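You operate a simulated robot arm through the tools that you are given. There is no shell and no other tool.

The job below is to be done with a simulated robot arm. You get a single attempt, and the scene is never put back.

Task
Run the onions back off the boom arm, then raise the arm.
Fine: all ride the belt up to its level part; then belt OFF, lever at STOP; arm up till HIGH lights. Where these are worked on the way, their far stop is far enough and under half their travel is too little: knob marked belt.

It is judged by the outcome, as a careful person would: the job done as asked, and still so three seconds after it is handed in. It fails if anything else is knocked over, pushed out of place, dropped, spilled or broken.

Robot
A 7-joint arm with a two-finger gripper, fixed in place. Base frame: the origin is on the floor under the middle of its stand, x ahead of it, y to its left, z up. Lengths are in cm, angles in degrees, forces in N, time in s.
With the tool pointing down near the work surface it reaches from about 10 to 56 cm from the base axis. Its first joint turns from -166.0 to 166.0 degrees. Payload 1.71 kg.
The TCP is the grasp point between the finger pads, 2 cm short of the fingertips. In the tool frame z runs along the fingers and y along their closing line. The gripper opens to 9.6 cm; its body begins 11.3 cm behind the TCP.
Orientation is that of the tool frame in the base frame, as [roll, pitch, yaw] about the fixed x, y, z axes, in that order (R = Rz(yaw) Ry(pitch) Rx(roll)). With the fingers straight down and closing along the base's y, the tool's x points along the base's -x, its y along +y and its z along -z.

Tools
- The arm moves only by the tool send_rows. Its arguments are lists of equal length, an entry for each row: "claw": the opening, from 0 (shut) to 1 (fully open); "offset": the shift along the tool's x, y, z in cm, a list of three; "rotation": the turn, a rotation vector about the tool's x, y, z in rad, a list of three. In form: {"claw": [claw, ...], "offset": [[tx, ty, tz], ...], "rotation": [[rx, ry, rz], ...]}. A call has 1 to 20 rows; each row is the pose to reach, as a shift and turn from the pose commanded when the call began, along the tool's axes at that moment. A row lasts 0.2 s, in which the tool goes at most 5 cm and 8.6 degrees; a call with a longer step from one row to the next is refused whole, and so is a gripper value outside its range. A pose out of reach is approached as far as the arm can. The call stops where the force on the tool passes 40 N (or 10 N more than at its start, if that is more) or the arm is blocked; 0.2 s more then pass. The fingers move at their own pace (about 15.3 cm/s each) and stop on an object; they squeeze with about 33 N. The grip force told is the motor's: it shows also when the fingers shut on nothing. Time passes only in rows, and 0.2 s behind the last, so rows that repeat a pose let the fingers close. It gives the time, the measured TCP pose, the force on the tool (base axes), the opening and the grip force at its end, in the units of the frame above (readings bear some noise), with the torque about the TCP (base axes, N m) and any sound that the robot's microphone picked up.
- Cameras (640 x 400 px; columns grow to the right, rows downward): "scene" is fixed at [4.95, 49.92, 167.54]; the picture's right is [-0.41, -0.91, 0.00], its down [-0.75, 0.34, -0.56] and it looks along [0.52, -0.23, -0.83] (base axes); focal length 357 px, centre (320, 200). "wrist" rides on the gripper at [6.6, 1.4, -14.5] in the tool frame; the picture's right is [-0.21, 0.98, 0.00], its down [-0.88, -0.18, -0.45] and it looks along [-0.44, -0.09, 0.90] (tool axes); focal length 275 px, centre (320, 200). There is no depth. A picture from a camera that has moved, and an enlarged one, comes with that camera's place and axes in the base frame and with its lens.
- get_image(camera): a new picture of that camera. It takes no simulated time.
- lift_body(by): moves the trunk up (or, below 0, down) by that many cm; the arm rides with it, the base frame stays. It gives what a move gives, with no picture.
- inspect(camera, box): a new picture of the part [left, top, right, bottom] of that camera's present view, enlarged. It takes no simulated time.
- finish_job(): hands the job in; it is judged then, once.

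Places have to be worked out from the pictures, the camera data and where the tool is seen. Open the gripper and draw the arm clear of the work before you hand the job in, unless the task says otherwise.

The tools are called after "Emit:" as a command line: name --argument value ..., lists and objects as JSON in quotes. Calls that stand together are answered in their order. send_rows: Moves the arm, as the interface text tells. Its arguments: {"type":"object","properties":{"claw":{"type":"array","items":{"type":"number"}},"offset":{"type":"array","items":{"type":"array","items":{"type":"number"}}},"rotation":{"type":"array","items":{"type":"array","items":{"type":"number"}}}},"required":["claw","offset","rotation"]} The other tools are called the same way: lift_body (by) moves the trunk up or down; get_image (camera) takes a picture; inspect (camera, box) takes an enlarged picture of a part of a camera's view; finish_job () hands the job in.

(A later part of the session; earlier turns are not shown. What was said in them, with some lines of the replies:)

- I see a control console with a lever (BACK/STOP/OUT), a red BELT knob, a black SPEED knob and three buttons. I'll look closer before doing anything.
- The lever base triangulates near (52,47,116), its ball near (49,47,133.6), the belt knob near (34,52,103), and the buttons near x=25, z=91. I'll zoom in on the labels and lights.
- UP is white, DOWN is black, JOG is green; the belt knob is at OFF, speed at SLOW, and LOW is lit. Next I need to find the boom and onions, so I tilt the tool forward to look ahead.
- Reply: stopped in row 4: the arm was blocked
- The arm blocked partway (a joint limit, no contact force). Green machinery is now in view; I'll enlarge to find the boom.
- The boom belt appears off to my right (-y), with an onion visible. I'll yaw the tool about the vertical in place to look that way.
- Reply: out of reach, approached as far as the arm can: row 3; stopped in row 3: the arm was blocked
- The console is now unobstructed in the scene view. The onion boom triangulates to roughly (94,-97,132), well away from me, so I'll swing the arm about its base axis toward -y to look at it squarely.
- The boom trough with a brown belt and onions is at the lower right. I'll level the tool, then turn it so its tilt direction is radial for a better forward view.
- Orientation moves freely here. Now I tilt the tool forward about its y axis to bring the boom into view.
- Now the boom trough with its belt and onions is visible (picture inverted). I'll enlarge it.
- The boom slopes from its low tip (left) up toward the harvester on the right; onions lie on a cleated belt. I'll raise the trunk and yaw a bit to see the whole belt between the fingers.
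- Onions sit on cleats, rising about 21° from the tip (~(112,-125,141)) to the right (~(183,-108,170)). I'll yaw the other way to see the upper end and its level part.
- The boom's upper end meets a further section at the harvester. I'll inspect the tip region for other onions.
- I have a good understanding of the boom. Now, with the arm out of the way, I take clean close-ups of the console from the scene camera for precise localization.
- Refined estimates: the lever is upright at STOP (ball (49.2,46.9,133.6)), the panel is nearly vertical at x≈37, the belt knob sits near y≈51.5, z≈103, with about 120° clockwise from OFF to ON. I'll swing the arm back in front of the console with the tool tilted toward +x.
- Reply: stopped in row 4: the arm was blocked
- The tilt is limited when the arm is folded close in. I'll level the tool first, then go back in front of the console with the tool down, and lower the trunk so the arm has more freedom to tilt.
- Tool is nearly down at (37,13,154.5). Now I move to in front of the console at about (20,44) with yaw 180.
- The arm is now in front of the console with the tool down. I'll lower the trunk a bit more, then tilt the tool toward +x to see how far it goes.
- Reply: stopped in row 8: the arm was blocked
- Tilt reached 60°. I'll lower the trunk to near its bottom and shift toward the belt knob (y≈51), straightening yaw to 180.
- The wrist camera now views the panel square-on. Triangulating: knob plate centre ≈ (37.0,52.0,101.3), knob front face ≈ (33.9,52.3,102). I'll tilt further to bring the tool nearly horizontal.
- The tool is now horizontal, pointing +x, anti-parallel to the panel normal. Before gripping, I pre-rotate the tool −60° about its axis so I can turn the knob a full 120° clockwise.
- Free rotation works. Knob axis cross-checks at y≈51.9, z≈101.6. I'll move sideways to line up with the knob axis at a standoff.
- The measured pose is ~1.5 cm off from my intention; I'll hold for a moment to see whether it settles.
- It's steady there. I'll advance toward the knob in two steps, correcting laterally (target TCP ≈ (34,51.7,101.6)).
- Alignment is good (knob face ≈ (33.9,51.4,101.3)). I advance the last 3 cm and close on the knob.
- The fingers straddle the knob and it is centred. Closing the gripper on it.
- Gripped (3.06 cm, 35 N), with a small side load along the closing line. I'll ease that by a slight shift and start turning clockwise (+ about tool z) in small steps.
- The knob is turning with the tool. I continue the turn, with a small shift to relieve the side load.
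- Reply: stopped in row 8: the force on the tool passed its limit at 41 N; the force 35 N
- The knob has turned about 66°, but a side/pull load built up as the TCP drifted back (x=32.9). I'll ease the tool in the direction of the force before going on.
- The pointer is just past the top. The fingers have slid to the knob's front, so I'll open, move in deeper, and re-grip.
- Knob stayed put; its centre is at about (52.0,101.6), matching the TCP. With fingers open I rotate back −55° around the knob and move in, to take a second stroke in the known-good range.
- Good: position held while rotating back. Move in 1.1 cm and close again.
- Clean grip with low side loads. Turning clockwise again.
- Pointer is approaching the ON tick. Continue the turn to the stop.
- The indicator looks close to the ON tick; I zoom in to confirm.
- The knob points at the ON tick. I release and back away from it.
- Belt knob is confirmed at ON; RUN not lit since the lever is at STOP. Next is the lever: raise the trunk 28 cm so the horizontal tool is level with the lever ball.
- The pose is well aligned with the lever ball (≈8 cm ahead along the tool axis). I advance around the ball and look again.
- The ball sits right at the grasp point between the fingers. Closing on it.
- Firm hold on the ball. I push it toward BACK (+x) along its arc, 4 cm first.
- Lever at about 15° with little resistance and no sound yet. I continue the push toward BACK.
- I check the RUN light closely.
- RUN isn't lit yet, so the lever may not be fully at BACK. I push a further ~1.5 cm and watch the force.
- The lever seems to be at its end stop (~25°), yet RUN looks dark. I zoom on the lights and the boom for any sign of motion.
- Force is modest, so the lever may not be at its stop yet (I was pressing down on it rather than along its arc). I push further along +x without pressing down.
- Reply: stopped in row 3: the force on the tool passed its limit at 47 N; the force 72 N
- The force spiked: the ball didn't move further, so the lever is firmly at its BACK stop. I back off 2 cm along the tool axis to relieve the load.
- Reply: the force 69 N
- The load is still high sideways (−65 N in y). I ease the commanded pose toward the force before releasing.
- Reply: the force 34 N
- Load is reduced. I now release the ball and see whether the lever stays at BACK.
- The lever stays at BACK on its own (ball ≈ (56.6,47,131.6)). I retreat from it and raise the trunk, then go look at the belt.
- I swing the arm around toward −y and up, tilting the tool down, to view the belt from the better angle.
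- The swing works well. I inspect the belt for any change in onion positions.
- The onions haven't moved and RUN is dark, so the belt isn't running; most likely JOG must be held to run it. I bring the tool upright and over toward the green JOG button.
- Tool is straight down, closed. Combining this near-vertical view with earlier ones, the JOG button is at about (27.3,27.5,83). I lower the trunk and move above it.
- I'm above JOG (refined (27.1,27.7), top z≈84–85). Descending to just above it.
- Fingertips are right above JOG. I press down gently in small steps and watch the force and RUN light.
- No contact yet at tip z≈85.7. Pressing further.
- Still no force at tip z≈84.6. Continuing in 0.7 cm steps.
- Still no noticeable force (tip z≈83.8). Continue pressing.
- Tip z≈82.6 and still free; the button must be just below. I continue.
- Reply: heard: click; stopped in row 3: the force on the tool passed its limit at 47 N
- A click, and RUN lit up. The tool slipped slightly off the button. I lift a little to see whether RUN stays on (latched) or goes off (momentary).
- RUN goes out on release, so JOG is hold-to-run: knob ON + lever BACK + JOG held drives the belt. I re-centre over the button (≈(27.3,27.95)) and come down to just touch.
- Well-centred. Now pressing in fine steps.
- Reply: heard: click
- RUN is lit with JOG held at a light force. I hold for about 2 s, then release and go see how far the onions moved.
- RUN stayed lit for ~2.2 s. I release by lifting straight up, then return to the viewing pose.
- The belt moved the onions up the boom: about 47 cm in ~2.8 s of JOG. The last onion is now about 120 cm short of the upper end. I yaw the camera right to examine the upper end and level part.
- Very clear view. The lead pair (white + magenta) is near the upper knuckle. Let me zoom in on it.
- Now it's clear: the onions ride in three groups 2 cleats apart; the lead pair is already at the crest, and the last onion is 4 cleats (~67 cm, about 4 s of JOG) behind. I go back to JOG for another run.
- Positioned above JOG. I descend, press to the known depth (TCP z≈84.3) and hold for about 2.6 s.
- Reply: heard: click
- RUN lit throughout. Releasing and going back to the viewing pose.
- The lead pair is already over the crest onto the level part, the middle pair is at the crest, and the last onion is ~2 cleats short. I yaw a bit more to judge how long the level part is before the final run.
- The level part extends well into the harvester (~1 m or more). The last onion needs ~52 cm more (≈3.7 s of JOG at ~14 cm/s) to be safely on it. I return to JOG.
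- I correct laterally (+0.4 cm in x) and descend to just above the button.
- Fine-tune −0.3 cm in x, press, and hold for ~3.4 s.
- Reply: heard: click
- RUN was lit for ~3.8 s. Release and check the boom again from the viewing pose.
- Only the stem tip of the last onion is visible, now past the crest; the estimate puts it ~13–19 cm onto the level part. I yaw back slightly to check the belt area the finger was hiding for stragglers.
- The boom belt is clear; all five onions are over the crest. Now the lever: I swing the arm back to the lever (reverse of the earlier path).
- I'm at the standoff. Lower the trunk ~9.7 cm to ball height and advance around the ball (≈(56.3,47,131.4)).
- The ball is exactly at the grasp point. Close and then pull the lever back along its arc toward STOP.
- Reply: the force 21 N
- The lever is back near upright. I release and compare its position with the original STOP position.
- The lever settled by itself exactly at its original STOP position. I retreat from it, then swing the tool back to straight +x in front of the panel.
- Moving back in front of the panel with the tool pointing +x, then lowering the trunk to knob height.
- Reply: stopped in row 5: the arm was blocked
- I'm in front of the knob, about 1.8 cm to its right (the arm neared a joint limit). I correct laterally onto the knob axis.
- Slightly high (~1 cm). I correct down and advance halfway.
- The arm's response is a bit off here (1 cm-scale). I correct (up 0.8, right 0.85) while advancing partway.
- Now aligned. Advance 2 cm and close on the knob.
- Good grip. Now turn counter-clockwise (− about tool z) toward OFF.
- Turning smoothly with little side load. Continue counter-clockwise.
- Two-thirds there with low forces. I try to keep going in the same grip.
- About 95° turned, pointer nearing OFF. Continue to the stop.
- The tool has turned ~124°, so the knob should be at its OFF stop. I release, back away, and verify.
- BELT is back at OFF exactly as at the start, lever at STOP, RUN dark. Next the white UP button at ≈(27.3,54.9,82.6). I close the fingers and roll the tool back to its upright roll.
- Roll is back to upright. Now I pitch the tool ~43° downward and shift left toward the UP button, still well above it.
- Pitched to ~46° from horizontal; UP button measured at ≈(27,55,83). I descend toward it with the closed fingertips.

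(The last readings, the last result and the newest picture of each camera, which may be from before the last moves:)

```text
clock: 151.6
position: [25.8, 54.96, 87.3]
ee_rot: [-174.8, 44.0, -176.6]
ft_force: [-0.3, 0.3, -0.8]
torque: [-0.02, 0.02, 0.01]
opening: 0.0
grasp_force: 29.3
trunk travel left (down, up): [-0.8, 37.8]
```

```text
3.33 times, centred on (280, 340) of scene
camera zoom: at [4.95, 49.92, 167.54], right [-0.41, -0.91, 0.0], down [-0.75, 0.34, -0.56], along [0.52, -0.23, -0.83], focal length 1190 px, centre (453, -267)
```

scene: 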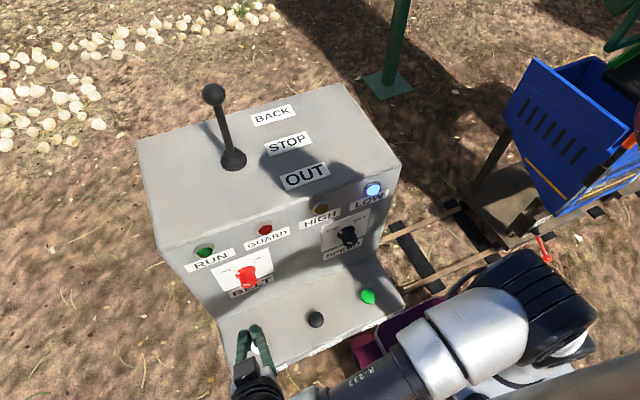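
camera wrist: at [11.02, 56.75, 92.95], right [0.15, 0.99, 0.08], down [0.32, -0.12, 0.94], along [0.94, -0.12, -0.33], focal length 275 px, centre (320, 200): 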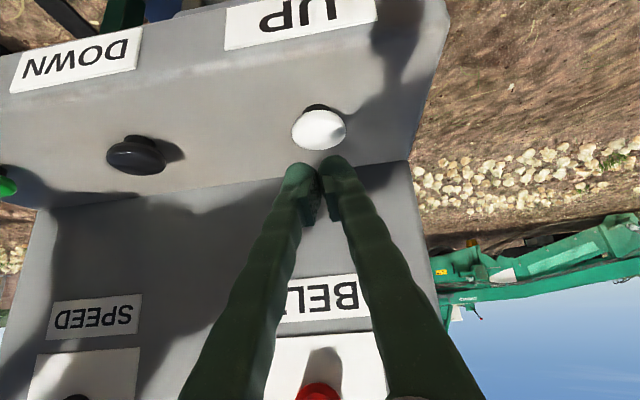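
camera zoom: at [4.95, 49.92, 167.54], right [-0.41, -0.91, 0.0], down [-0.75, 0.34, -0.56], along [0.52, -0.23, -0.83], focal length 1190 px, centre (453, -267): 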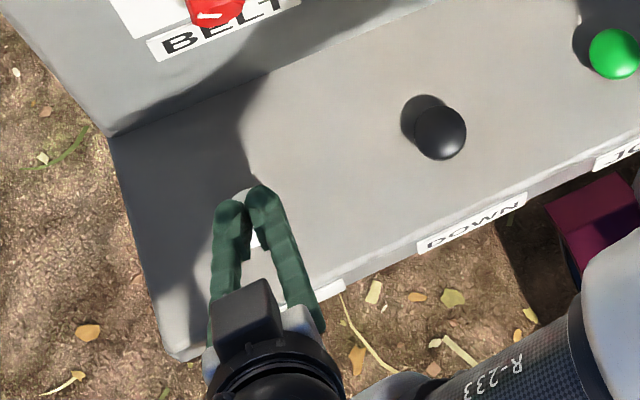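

This is clearly the UP button (label on the edge), right below the fingertips. I descend ~2 cm with a small forward correction.

Emit:
send_rows --claw '[0, 0, 0]' --offset '[[0.55, 0.1, 1.0], [1.1, 0.2, 1.99], [1.1, 0.2, 1.99]]' --rotation '[[0, 0, 0], [0, 0, 0], [0, 0, 0]]'

Emit:
get_image --camera "wrist"

Emit:
inspect --camera "scene" --box '[200, 280, 360, 400]'

```text
clock: 152.3
position: [26.29, 54.96, 84.96]
ee_rot: [-174.8, 44.0, -176.6]
ft_force: [-0.3, -0.2, 0.3]
torque: [0.0, 0.0, 0.02]
opening: 0.0
grasp_force: 29.7
trunk travel left (down, up): [-0.8, 37.8]
```

```text
taken
camera wrist: at [11.53, 56.9, 90.67], right [0.15, 0.99, 0.08], down [0.32, -0.12, 0.94], along [0.94, -0.12, -0.33], focal length 275 px, centre (320, 200)
```

wrist: 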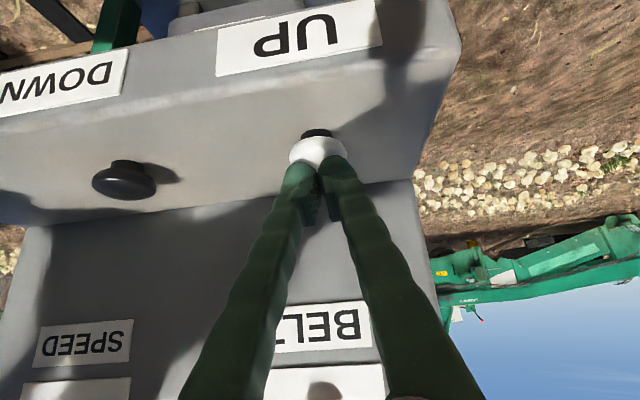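

```text
3.33 times, centred on (280, 340) of scene
camera zoom: at [4.95, 49.92, 167.54], right [-0.41, -0.91, 0.0], down [-0.75, 0.34, -0.56], along [0.52, -0.23, -0.83], focal length 1190 px, centre (453, -267)
```

zoom: 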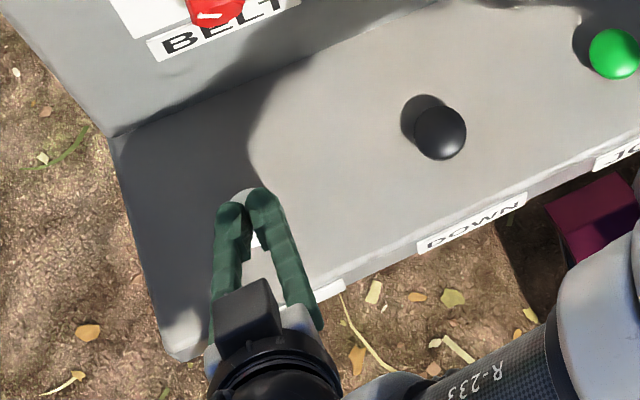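

No contact yet. Pressing down in fine steps.

Emit:
send_rows --claw '[0, 0, 0]' --offset '[[0.28, 0.03, 0.29], [0.56, 0.05, 0.57], [0.84, 0.08, 0.86]]' --rotation '[[0, 0, 0], [0, 0, 0], [0, 0, 0]]'

Emit:
inspect --camera "scene" --box '[180, 180, 420, 340]'

```text
clock: 153.2
position: [26.24, 55.07, 84.12]
ee_rot: [-175.0, 44.1, -176.7]
ft_force: [-2.5, 1.0, 12.4]
torque: [0.12, 0.01, -0.02]
opening: 0.0
grasp_force: 29.8
trunk travel left (down, up): [-0.8, 37.8]
heard: click
```

```text
2.50 times, centred on (300, 260) of scene
camera zoom: at [4.95, 49.92, 167.54], right [-0.41, -0.91, 0.0], down [-0.75, 0.34, -0.56], along [0.52, -0.23, -0.83], focal length 892 px, centre (370, 50)
```

zoom: 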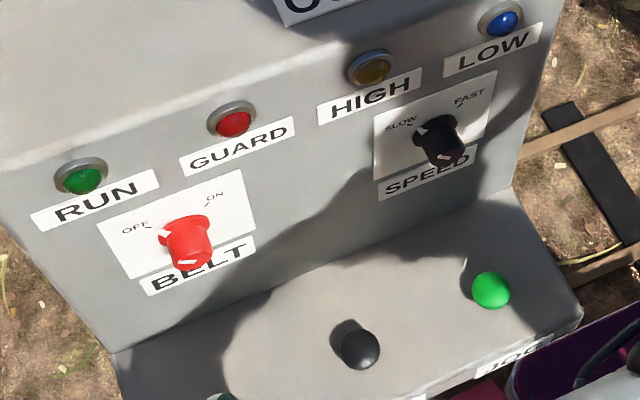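

Click — and LOW has gone out, so the arm is rising. I hold and watch for HIGH.

Emit:
send_rows --claw '[0, 0, 0, 0, 0]' --offset '[[0, 0, 0], [0, 0, 0], [0, 0, 0], [0, 0, 0], [0, 0, 0]]' --rotation '[[0, 0, 0], [0, 0, 0], [0, 0, 0], [0, 0, 0], [0, 0, 0]]'

Emit:
inspect --camera "scene" --box '[180, 180, 420, 340]'

Emit:
get_image --camera "wrist"

```text
clock: 154.3
position: [26.32, 55.11, 84.15]
ee_rot: [-175.0, 44.1, -176.7]
ft_force: [-1.2, 7.5, 23.0]
torque: [0.28, -0.1, 0.05]
opening: 0.0
grasp_force: 29.5
trunk travel left (down, up): [-0.8, 37.8]
```

```text
2.50 times, centred on (300, 260) of scene
camera zoom: at [4.95, 49.92, 167.54], right [-0.41, -0.91, 0.0], down [-0.75, 0.34, -0.56], along [0.52, -0.23, -0.83], focal length 892 px, centre (370, 50)
```

zoom: 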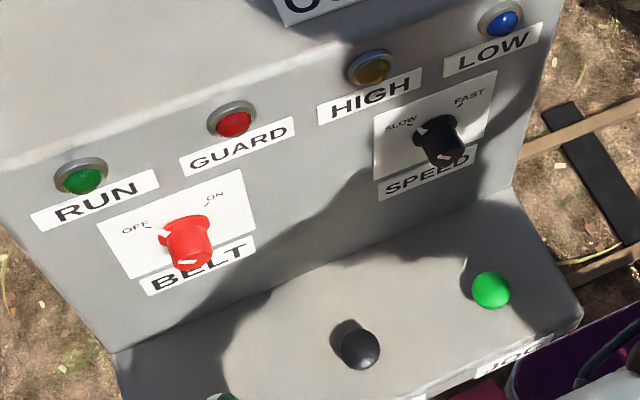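

```text
taken
camera wrist: at [11.53, 56.84, 89.79], right [0.15, 0.99, 0.08], down [0.32, -0.13, 0.94], along [0.94, -0.12, -0.33], focal length 275 px, centre (320, 200)
```

wrist: 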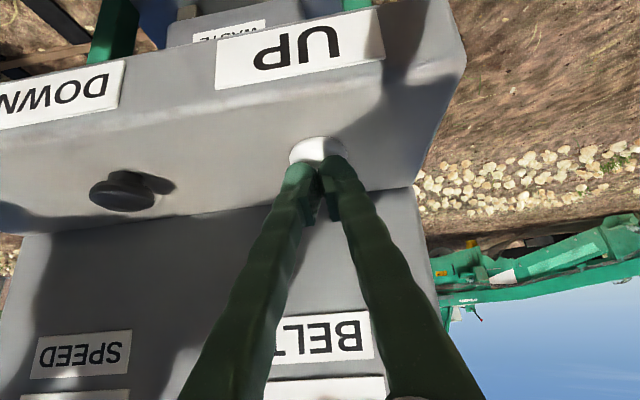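

LOW is out, arm rising; the press force crept to 23 N, so I ease off 0.1 cm and keep holding.

Emit:
send_rows --claw '[0, 0, 0, 0, 0]' --offset '[[-0.08, 0, -0.08], [-0.08, 0, -0.08], [-0.08, 0, -0.08], [-0.08, 0, -0.08], [-0.08, 0, -0.08]]' --rotation '[[0, 0, 0], [0, 0, 0], [0, 0, 0], [0, 0, 0], [0, 0, 0]]'

Emit:
inspect --camera "scene" --box '[180, 180, 420, 340]'

```text
clock: 155.6
position: [26.31, 54.99, 84.09]
ee_rot: [-174.8, 44.0, -176.6]
ft_force: [2.0, 2.4, 10.3]
torque: [0.11, -0.08, 0.02]
opening: 0.0
grasp_force: 29.6
trunk travel left (down, up): [-0.8, 37.8]
```

```text
2.50 times, centred on (300, 260) of scene
camera zoom: at [4.95, 49.92, 167.54], right [-0.41, -0.91, 0.0], down [-0.75, 0.34, -0.56], along [0.52, -0.23, -0.83], focal length 892 px, centre (370, 50)
```

zoom: 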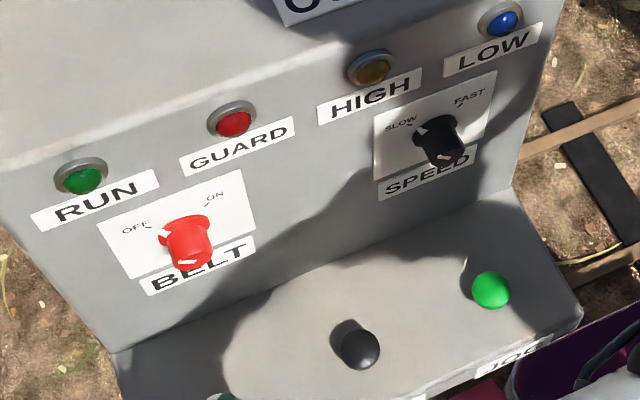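

Force is now ~10 N. Hold on and keep checking HIGH roughly every second.

Emit:
send_rows --claw '[0, 0, 0, 0]' --offset '[[0, 0, 0], [0, 0, 0], [0, 0, 0], [0, 0, 0]]' --rotation '[[0, 0, 0], [0, 0, 0], [0, 0, 0], [0, 0, 0]]'

Emit:
inspect --camera "scene" --box '[180, 180, 420, 340]'

```text
clock: 156.6
position: [26.36, 55.03, 84.11]
ee_rot: [-174.9, 43.9, -176.7]
ft_force: [-0.5, -1.1, 7.0]
torque: [-0.02, -0.05, -0.03]
opening: 0.0
grasp_force: 29.7
trunk travel left (down, up): [-0.8, 37.8]
```

```text
2.50 times, centred on (300, 260) of scene
camera zoom: at [4.95, 49.92, 167.54], right [-0.41, -0.91, 0.0], down [-0.75, 0.34, -0.56], along [0.52, -0.23, -0.83], focal length 892 px, centre (370, 50)
```

zoom: 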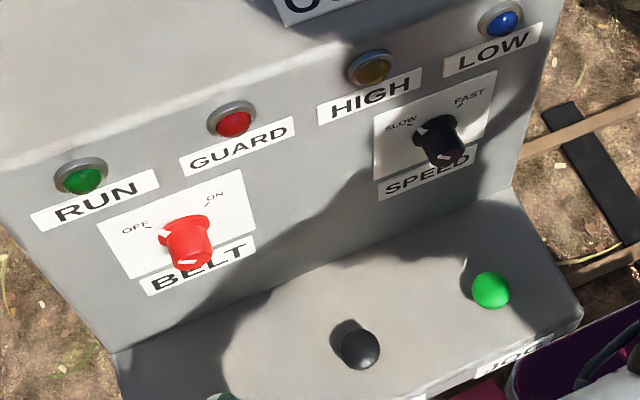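

Neither lamp lit yet; the arm is between LOW and HIGH. Keep holding.

Emit:
send_rows --claw '[0, 0, 0, 0]' --offset '[[0, 0, 0], [0, 0, 0], [0, 0, 0], [0, 0, 0]]' --rotation '[[0, 0, 0], [0, 0, 0], [0, 0, 0], [0, 0, 0]]'

Emit:
inspect --camera "scene" --box '[180, 180, 420, 340]'

Emit:
get_image --camera "scene"

```text
clock: 157.6
position: [26.36, 55.07, 84.21]
ee_rot: [-174.8, 44.0, -176.5]
ft_force: [-1.1, -2.2, 5.0]
torque: [-0.04, -0.01, -0.01]
opening: 0.0
grasp_force: 29.5
trunk travel left (down, up): [-0.8, 37.8]
```

```text
2.50 times, centred on (300, 260) of scene
camera zoom: at [4.95, 49.92, 167.54], right [-0.41, -0.91, 0.0], down [-0.75, 0.34, -0.56], along [0.52, -0.23, -0.83], focal length 892 px, centre (370, 50)
```

zoom: 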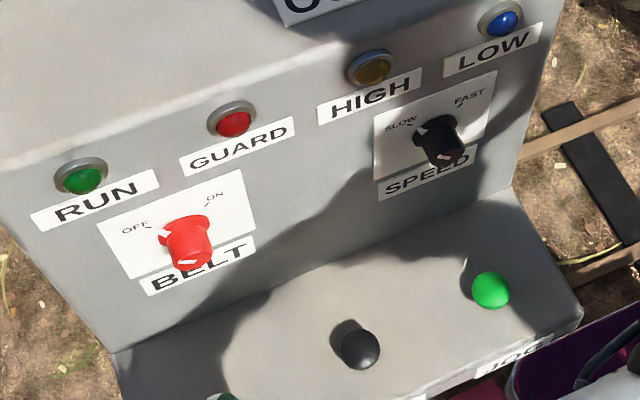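

```text
taken
```

scene: 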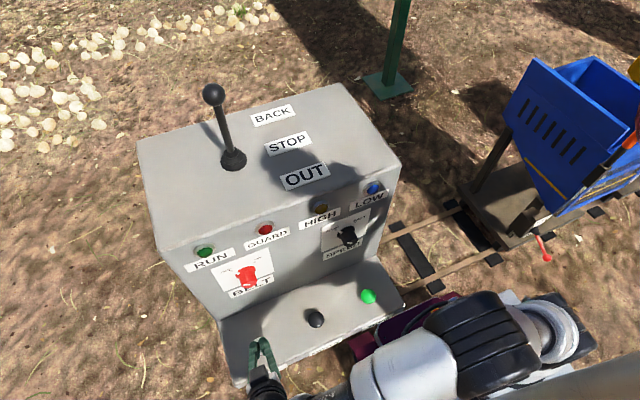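

The arm is visibly rising (the boom parts above the blue wagon have left the view). Force fell to 5 N, so I add a touch more press and keep holding.

Emit:
send_rows --claw '[0, 0, 0, 0]' --offset '[[0.05, 0, 0.05], [0.05, 0, 0.05], [0.05, 0, 0.05], [0.05, 0, 0.05]]' --rotation '[[0, 0, 0], [0, 0, 0], [0, 0, 0], [0, 0, 0]]'

Emit:
inspect --camera "scene" --box '[180, 180, 420, 340]'

```text
clock: 158.6
position: [26.32, 55.08, 84.13]
ee_rot: [-174.8, 44.0, -176.6]
ft_force: [3.3, -1.7, 11.2]
torque: [0.04, -0.14, -0.04]
opening: 0.02
grasp_force: 29.3
trunk travel left (down, up): [-0.8, 37.8]
```

```text
2.50 times, centred on (300, 260) of scene
camera zoom: at [4.95, 49.92, 167.54], right [-0.41, -0.91, 0.0], down [-0.75, 0.34, -0.56], along [0.52, -0.23, -0.83], focal length 892 px, centre (370, 50)
```

zoom: 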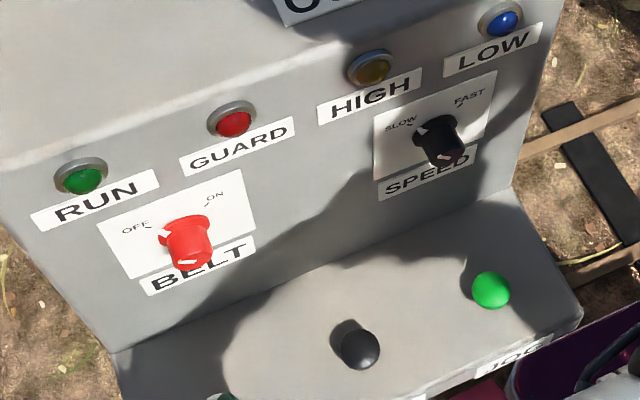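

Still between; continue holding.

Emit:
send_rows --claw '[0, 0, 0, 0]' --offset '[[0, 0, 0], [0, 0, 0], [0, 0, 0], [0, 0, 0]]' --rotation '[[0, 0, 0], [0, 0, 0], [0, 0, 0], [0, 0, 0]]'

Emit:
inspect --camera "scene" --box '[180, 180, 420, 340]'

```text
clock: 159.6
position: [26.23, 55.04, 84.11]
ee_rot: [-174.9, 44.1, -176.7]
ft_force: [5.7, 1.1, 14.2]
torque: [0.08, -0.17, -0.04]
opening: 0.0
grasp_force: 29.8
trunk travel left (down, up): [-0.8, 37.8]
```

```text
2.50 times, centred on (300, 260) of scene
camera zoom: at [4.95, 49.92, 167.54], right [-0.41, -0.91, 0.0], down [-0.75, 0.34, -0.56], along [0.52, -0.23, -0.83], focal length 892 px, centre (370, 50)
```

zoom: 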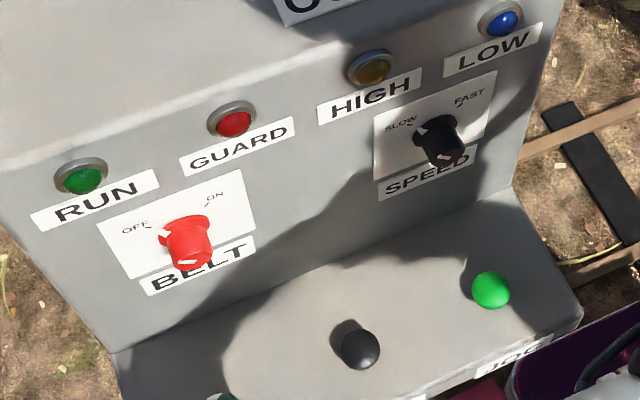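

HIGH not yet lit. Hold further and check the full scene as well to confirm the arm is still moving.

Emit:
send_rows --claw '[0, 0, 0, 0]' --offset '[[-0.02, 0, -0.02], [-0.02, 0, -0.02], [-0.02, 0, -0.02], [-0.02, 0, -0.02]]' --rotation '[[0, 0, 0], [0, 0, 0], [0, 0, 0], [0, 0, 0]]'

Emit:
get_image --camera "scene"

Emit:
get_image --camera "wrist"

```text
clock: 160.6
position: [26.23, 55.15, 84.11]
ee_rot: [-174.9, 44.1, -176.5]
ft_force: [2.9, 3.8, 10.4]
torque: [0.16, -0.07, 0.05]
opening: 0.0
grasp_force: 29.5
trunk travel left (down, up): [-0.8, 37.8]
```

```text
taken
```

scene: 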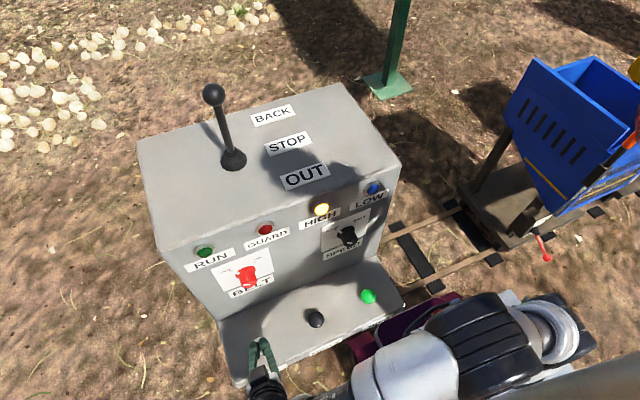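

```text
taken
camera wrist: at [11.51, 56.84, 89.84], right [0.15, 0.99, 0.08], down [0.32, -0.13, 0.94], along [0.94, -0.12, -0.33], focal length 275 px, centre (320, 200)
```

wrist: 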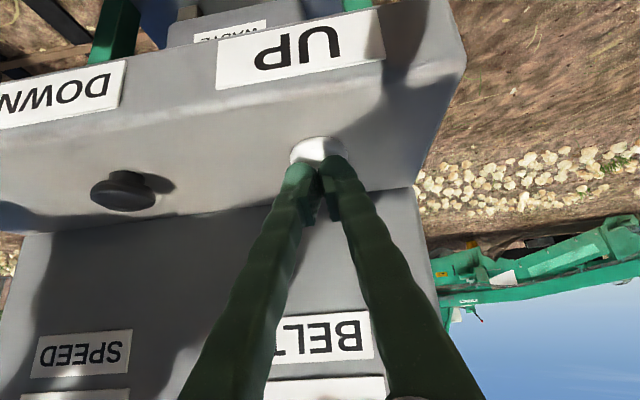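

HIGH is lit. I release UP by lifting straight up and check that HIGH stays lit.

Emit:
send_rows --claw '[0, 0, 0, 0]' --offset '[[-2.8, 0, -2.9], [-5.6, 0, -5.8], [-8.4, 0, -8.7], [-8.4, 0, -8.7]]' --rotation '[[0, 0, 0], [0, 0, 0], [0, 0, 0], [0, 0, 0]]'

Emit:
inspect --camera "scene" --box '[180, 180, 420, 340]'

Emit:
get_image --camera "scene"

```text
clock: 161.6
position: [26.55, 55.63, 96.44]
ee_rot: [-174.8, 44.0, -176.6]
ft_force: [0.0, 0.7, 0.3]
torque: [0.02, -0.01, 0.01]
opening: 0.0
grasp_force: 29.8
trunk travel left (down, up): [-0.8, 37.8]
```

```text
2.50 times, centred on (300, 260) of scene
camera zoom: at [4.95, 49.92, 167.54], right [-0.41, -0.91, 0.0], down [-0.75, 0.34, -0.56], along [0.52, -0.23, -0.83], focal length 892 px, centre (370, 50)
```

zoom: 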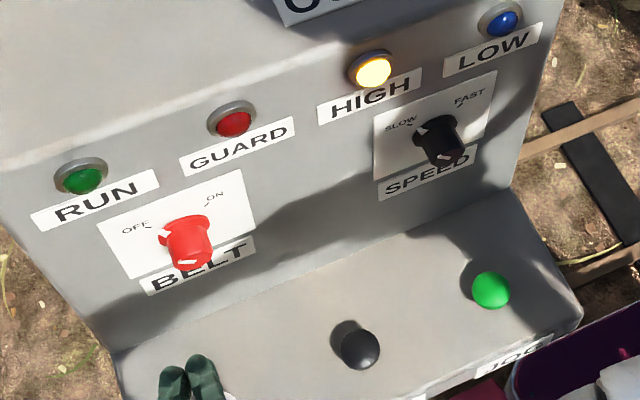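

```text
taken
```

scene: 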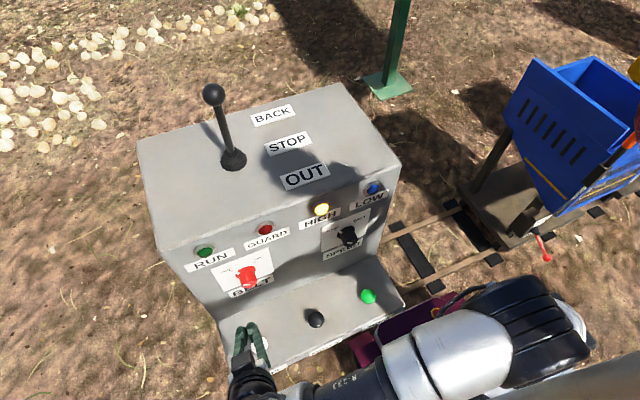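

HIGH stays lit, belt OFF, lever at STOP. I draw back, open the gripper, and raise the trunk to take a last look at the boom and onions.

Emit:
send_rows --claw '[0, 0, 0.5, 1, 1]' --offset '[[0, 0, -4], [0, 0, -8], [0, 0, -11], [0, 0, -11], [0, 0, -11]]' --rotation '[[0, 0, 0], [0, 0, 0], [0, 0, 0], [0, 0, 0], [0, 0, 0]]'

Emit:
lift_body --by 37

Emit:
get_image --camera "wrist"

Emit:
get_image --camera "scene"

```text
clock: 162.8
position: [20.1, 56.03, 103.88]
ee_rot: [-174.7, 44.1, -177.7]
ft_force: [0.0, 0.2, 0.3]
torque: [-0.03, 0.02, 0.03]
opening: 9.62
grasp_force: 0.1
trunk travel left (down, up): [-0.8, 37.8]
```

```text
clock: 166.3
position: [20.52, 55.82, 141.21]
ee_rot: [-174.6, 44.0, -178.1]
ft_force: [0.1, 0.3, -0.5]
torque: [-0.01, 0.01, -0.01]
opening: 9.6
grasp_force: 0.1
trunk travel left (down, up): [-37.8, 0.8]
```

```text
taken
camera wrist: at [5.81, 58.04, 146.77], right [0.18, 0.98, 0.08], down [0.32, -0.13, 0.94], along [0.93, -0.14, -0.33], focal length 275 px, centre (320, 200)
```

wrist: 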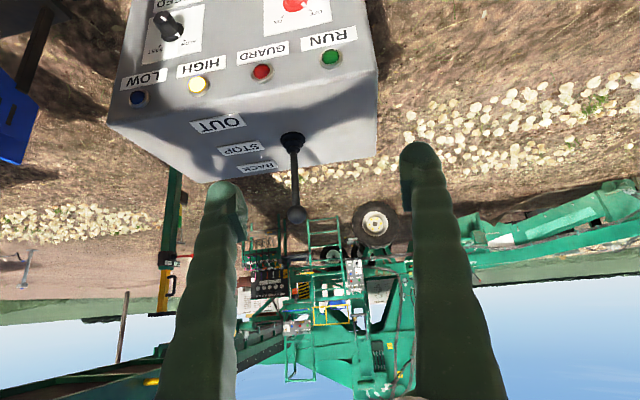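

```text
taken
```

scene: 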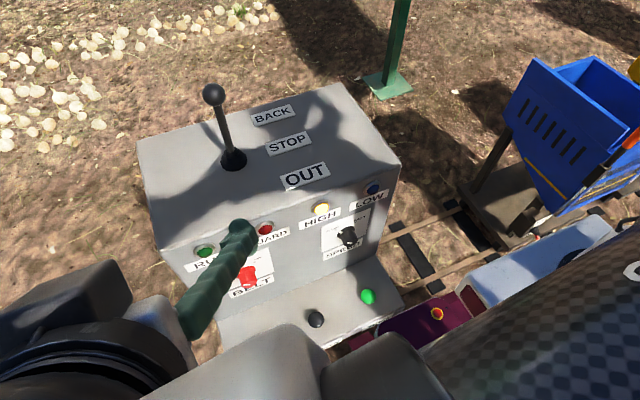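

The boom is raised. I inspect the level part and surroundings for the onions.

Emit:
inspect --camera "wrist" --box '[230, 230, 410, 390]'

Emit:
inspect --camera "wrist" --box '[0, 250, 240, 400]'

```text
2.50 times, centred on (320, 310) of wrist
camera zoom: at [5.81, 58.04, 146.77], right [0.18, 0.98, 0.08], down [0.32, -0.13, 0.94], along [0.93, -0.14, -0.33], focal length 688 px, centre (320, -75)
```

zoom: 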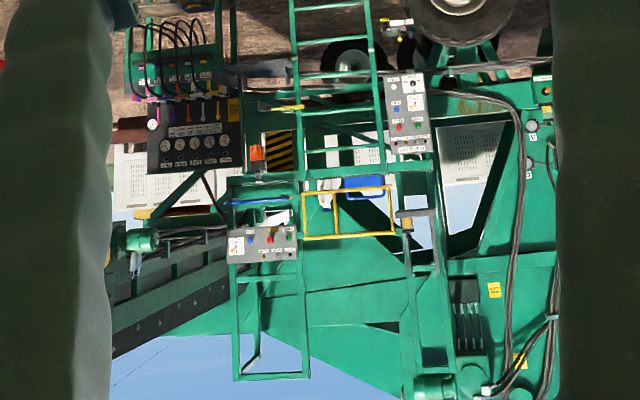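

```text
2.67 times, centred on (120, 325) of wrist
camera zoom: at [5.81, 58.04, 146.77], right [0.18, 0.98, 0.08], down [0.32, -0.13, 0.94], along [0.93, -0.14, -0.33], focal length 734 px, centre (853, -133)
```

zoom: 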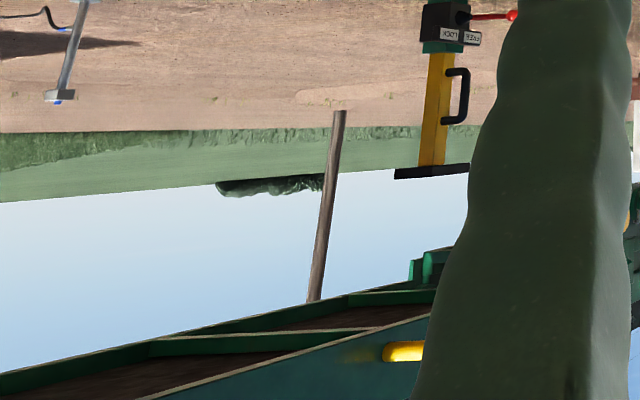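

HIGH is lit and everything looks set. To be sure about the last onion, I'll take one more look from the earlier viewing pose: first level the tool and swing over.

Emit:
send_rows --claw '[1, 1, 1, 1, 1, 1, 1]' --offset '[[-1.0, -2.1, -0.93], [-2.0, -4.2, -1.86], [-3.0, -6.3, -2.8], [-4.0, -8.4, -3.73], [-5.0, -10.5, -4.66], [-5.97, -12.58, -5.59], [-5.97, -12.58, -5.59]]' --rotation '[[-0.016, 0.128, -0.006], [-0.031, 0.256, -0.012], [-0.047, 0.384, -0.018], [-0.063, 0.512, -0.024], [-0.078, 0.64, -0.03], [-0.094, 0.768, -0.036], [-0.094, 0.768, -0.036]]'

Emit:
send_rows --claw '[1, 1, 1, 1, 1, 1, 1]' --offset '[[-1.46, -3.69, 0], [-2.91, -7.37, 0], [-4.37, -11.06, 0], [-5.82, -14.75, 0], [-7.28, -18.43, 0], [-8.73, -22.12, 0], [-8.73, -22.12, 0]]' --rotation '[[0, 0, 0.103], [0, 0, 0.206], [0, 0, 0.309], [0, 0, 0.412], [0, 0, 0.515], [0, 0, 0.618], [0, 0, 0.618]]'

```text
clock: 167.9
position: [18.81, 44.17, 149.99]
ee_rot: [179.6, 0.0, -176.3]
ft_force: [0.5, 0.0, -0.3]
torque: [-0.02, -0.07, -0.01]
opening: 9.58
grasp_force: 0.0
trunk travel left (down, up): [-37.8, 0.8]
```

```text
clock: 169.5
position: [29.08, 22.67, 149.49]
ee_rot: [179.7, -0.1, 148.1]
ft_force: [0.2, 0.0, -0.4]
torque: [-0.03, -0.03, -0.01]
opening: 9.58
grasp_force: 0.0
trunk travel left (down, up): [-37.8, 0.8]
```

Now tilt and extend to the viewing pose.

Emit:
send_rows --claw '[1, 1, 1, 1, 1, 1, 1, 1, 1]' --offset '[[-3.8, -1.3, -0.36], [-7.6, -2.6, -0.72], [-11.4, -3.9, -1.07], [-15.2, -5.2, -1.43], [-19.0, -6.5, -1.79], [-22.8, -7.8, -2.15], [-26.6, -9.1, -2.5], [-30.4, -10.4, -2.86], [-30.4, -10.4, -2.86]]' --rotation '[[-0.0245, -0.1168, -0.0124], [-0.049, -0.2335, -0.0248], [-0.0735, -0.35, -0.037], [-0.098, -0.467, -0.0495], [-0.1225, -0.584, -0.062], [-0.147, -0.7, -0.074], [-0.1715, -0.817, -0.087], [-0.196, -0.934, -0.099], [-0.196, -0.934, -0.099]]'

Emit:
get_image --camera "wrist"

Emit:
inspect --camera "wrist" --box '[240, 220, 420, 360]'

Emit:
get_image --camera "scene"

```text
clock: 171.5
position: [49.53, -2.1, 152.43]
ee_rot: [167.3, 53.5, 147.9]
ft_force: [0.7, 0.2, -0.9]
torque: [0.05, 0.01, 0.02]
opening: 9.6
grasp_force: 0.0
trunk travel left (down, up): [-37.8, 0.8]
```

```text
taken
camera wrist: at [35.52, 4.62, 155.67], right [0.47, 0.83, 0.29], down [0.03, -0.34, 0.94], along [0.88, -0.43, -0.18], focal length 275 px, centre (320, 200)
```

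wrist: 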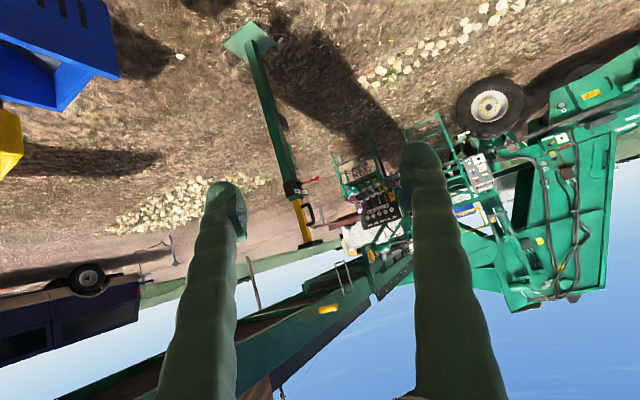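

```text
2.86 times, centred on (330, 290) of wrist
camera zoom: at [35.52, 4.62, 155.67], right [0.47, 0.83, 0.29], down [0.03, -0.34, 0.94], along [0.88, -0.43, -0.18], focal length 786 px, centre (291, -57)
```

zoom: 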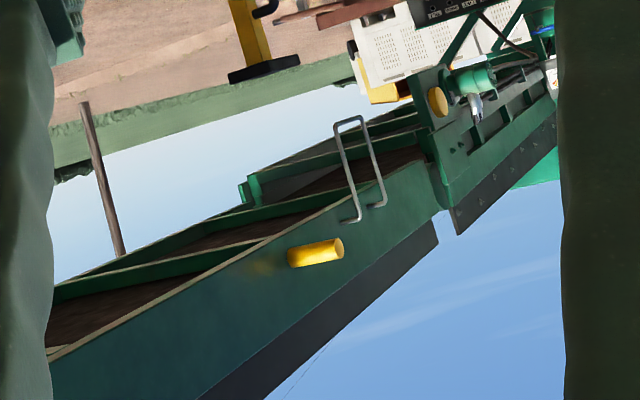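

```text
taken
```

scene: 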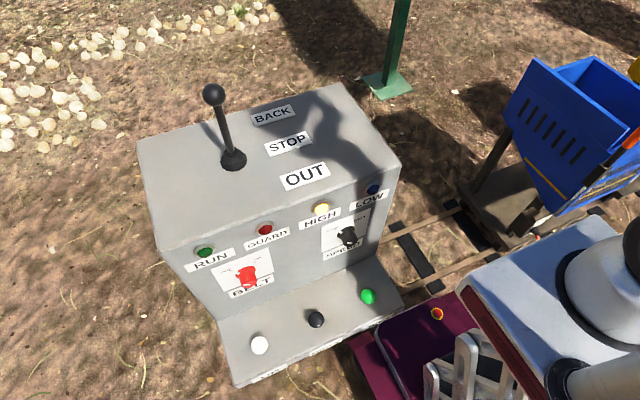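

HIGH is still lit, LOW and RUN are dark, and BELT is at OFF. The lever is at STOP, no onions are visible on the boom or spilled below it, and the gripper is open with the arm clear. I'm handing the job in.

Emit:
finish_job

```text
The job is handed in.
```

I ran the onions back off the boom arm and raised it until HIGH lit, then handed the job in.

- **Onions:** I set BELT to ON and the lever to BACK. The belt only ran while JOG was held, so I held it in several short presses. After the last press no onion was left on the slope. By my estimate the last one was about 12–16 cm past the bend. I could not see onto the level part, so I inferred that from the onions disappearing over the crest and from how far the belt had moved.
- **Controls:** BELT is back at OFF and the lever is at STOP, both matching their starting positions. I left SPEED at SLOW.
- **Arm:** I held UP until HIGH lit. HIGH was still lit about ten seconds after I released it, at the last check before handing in.

I saw no onions on the ground below the boom and nothing knocked over. The gripper is open and clear of the work.
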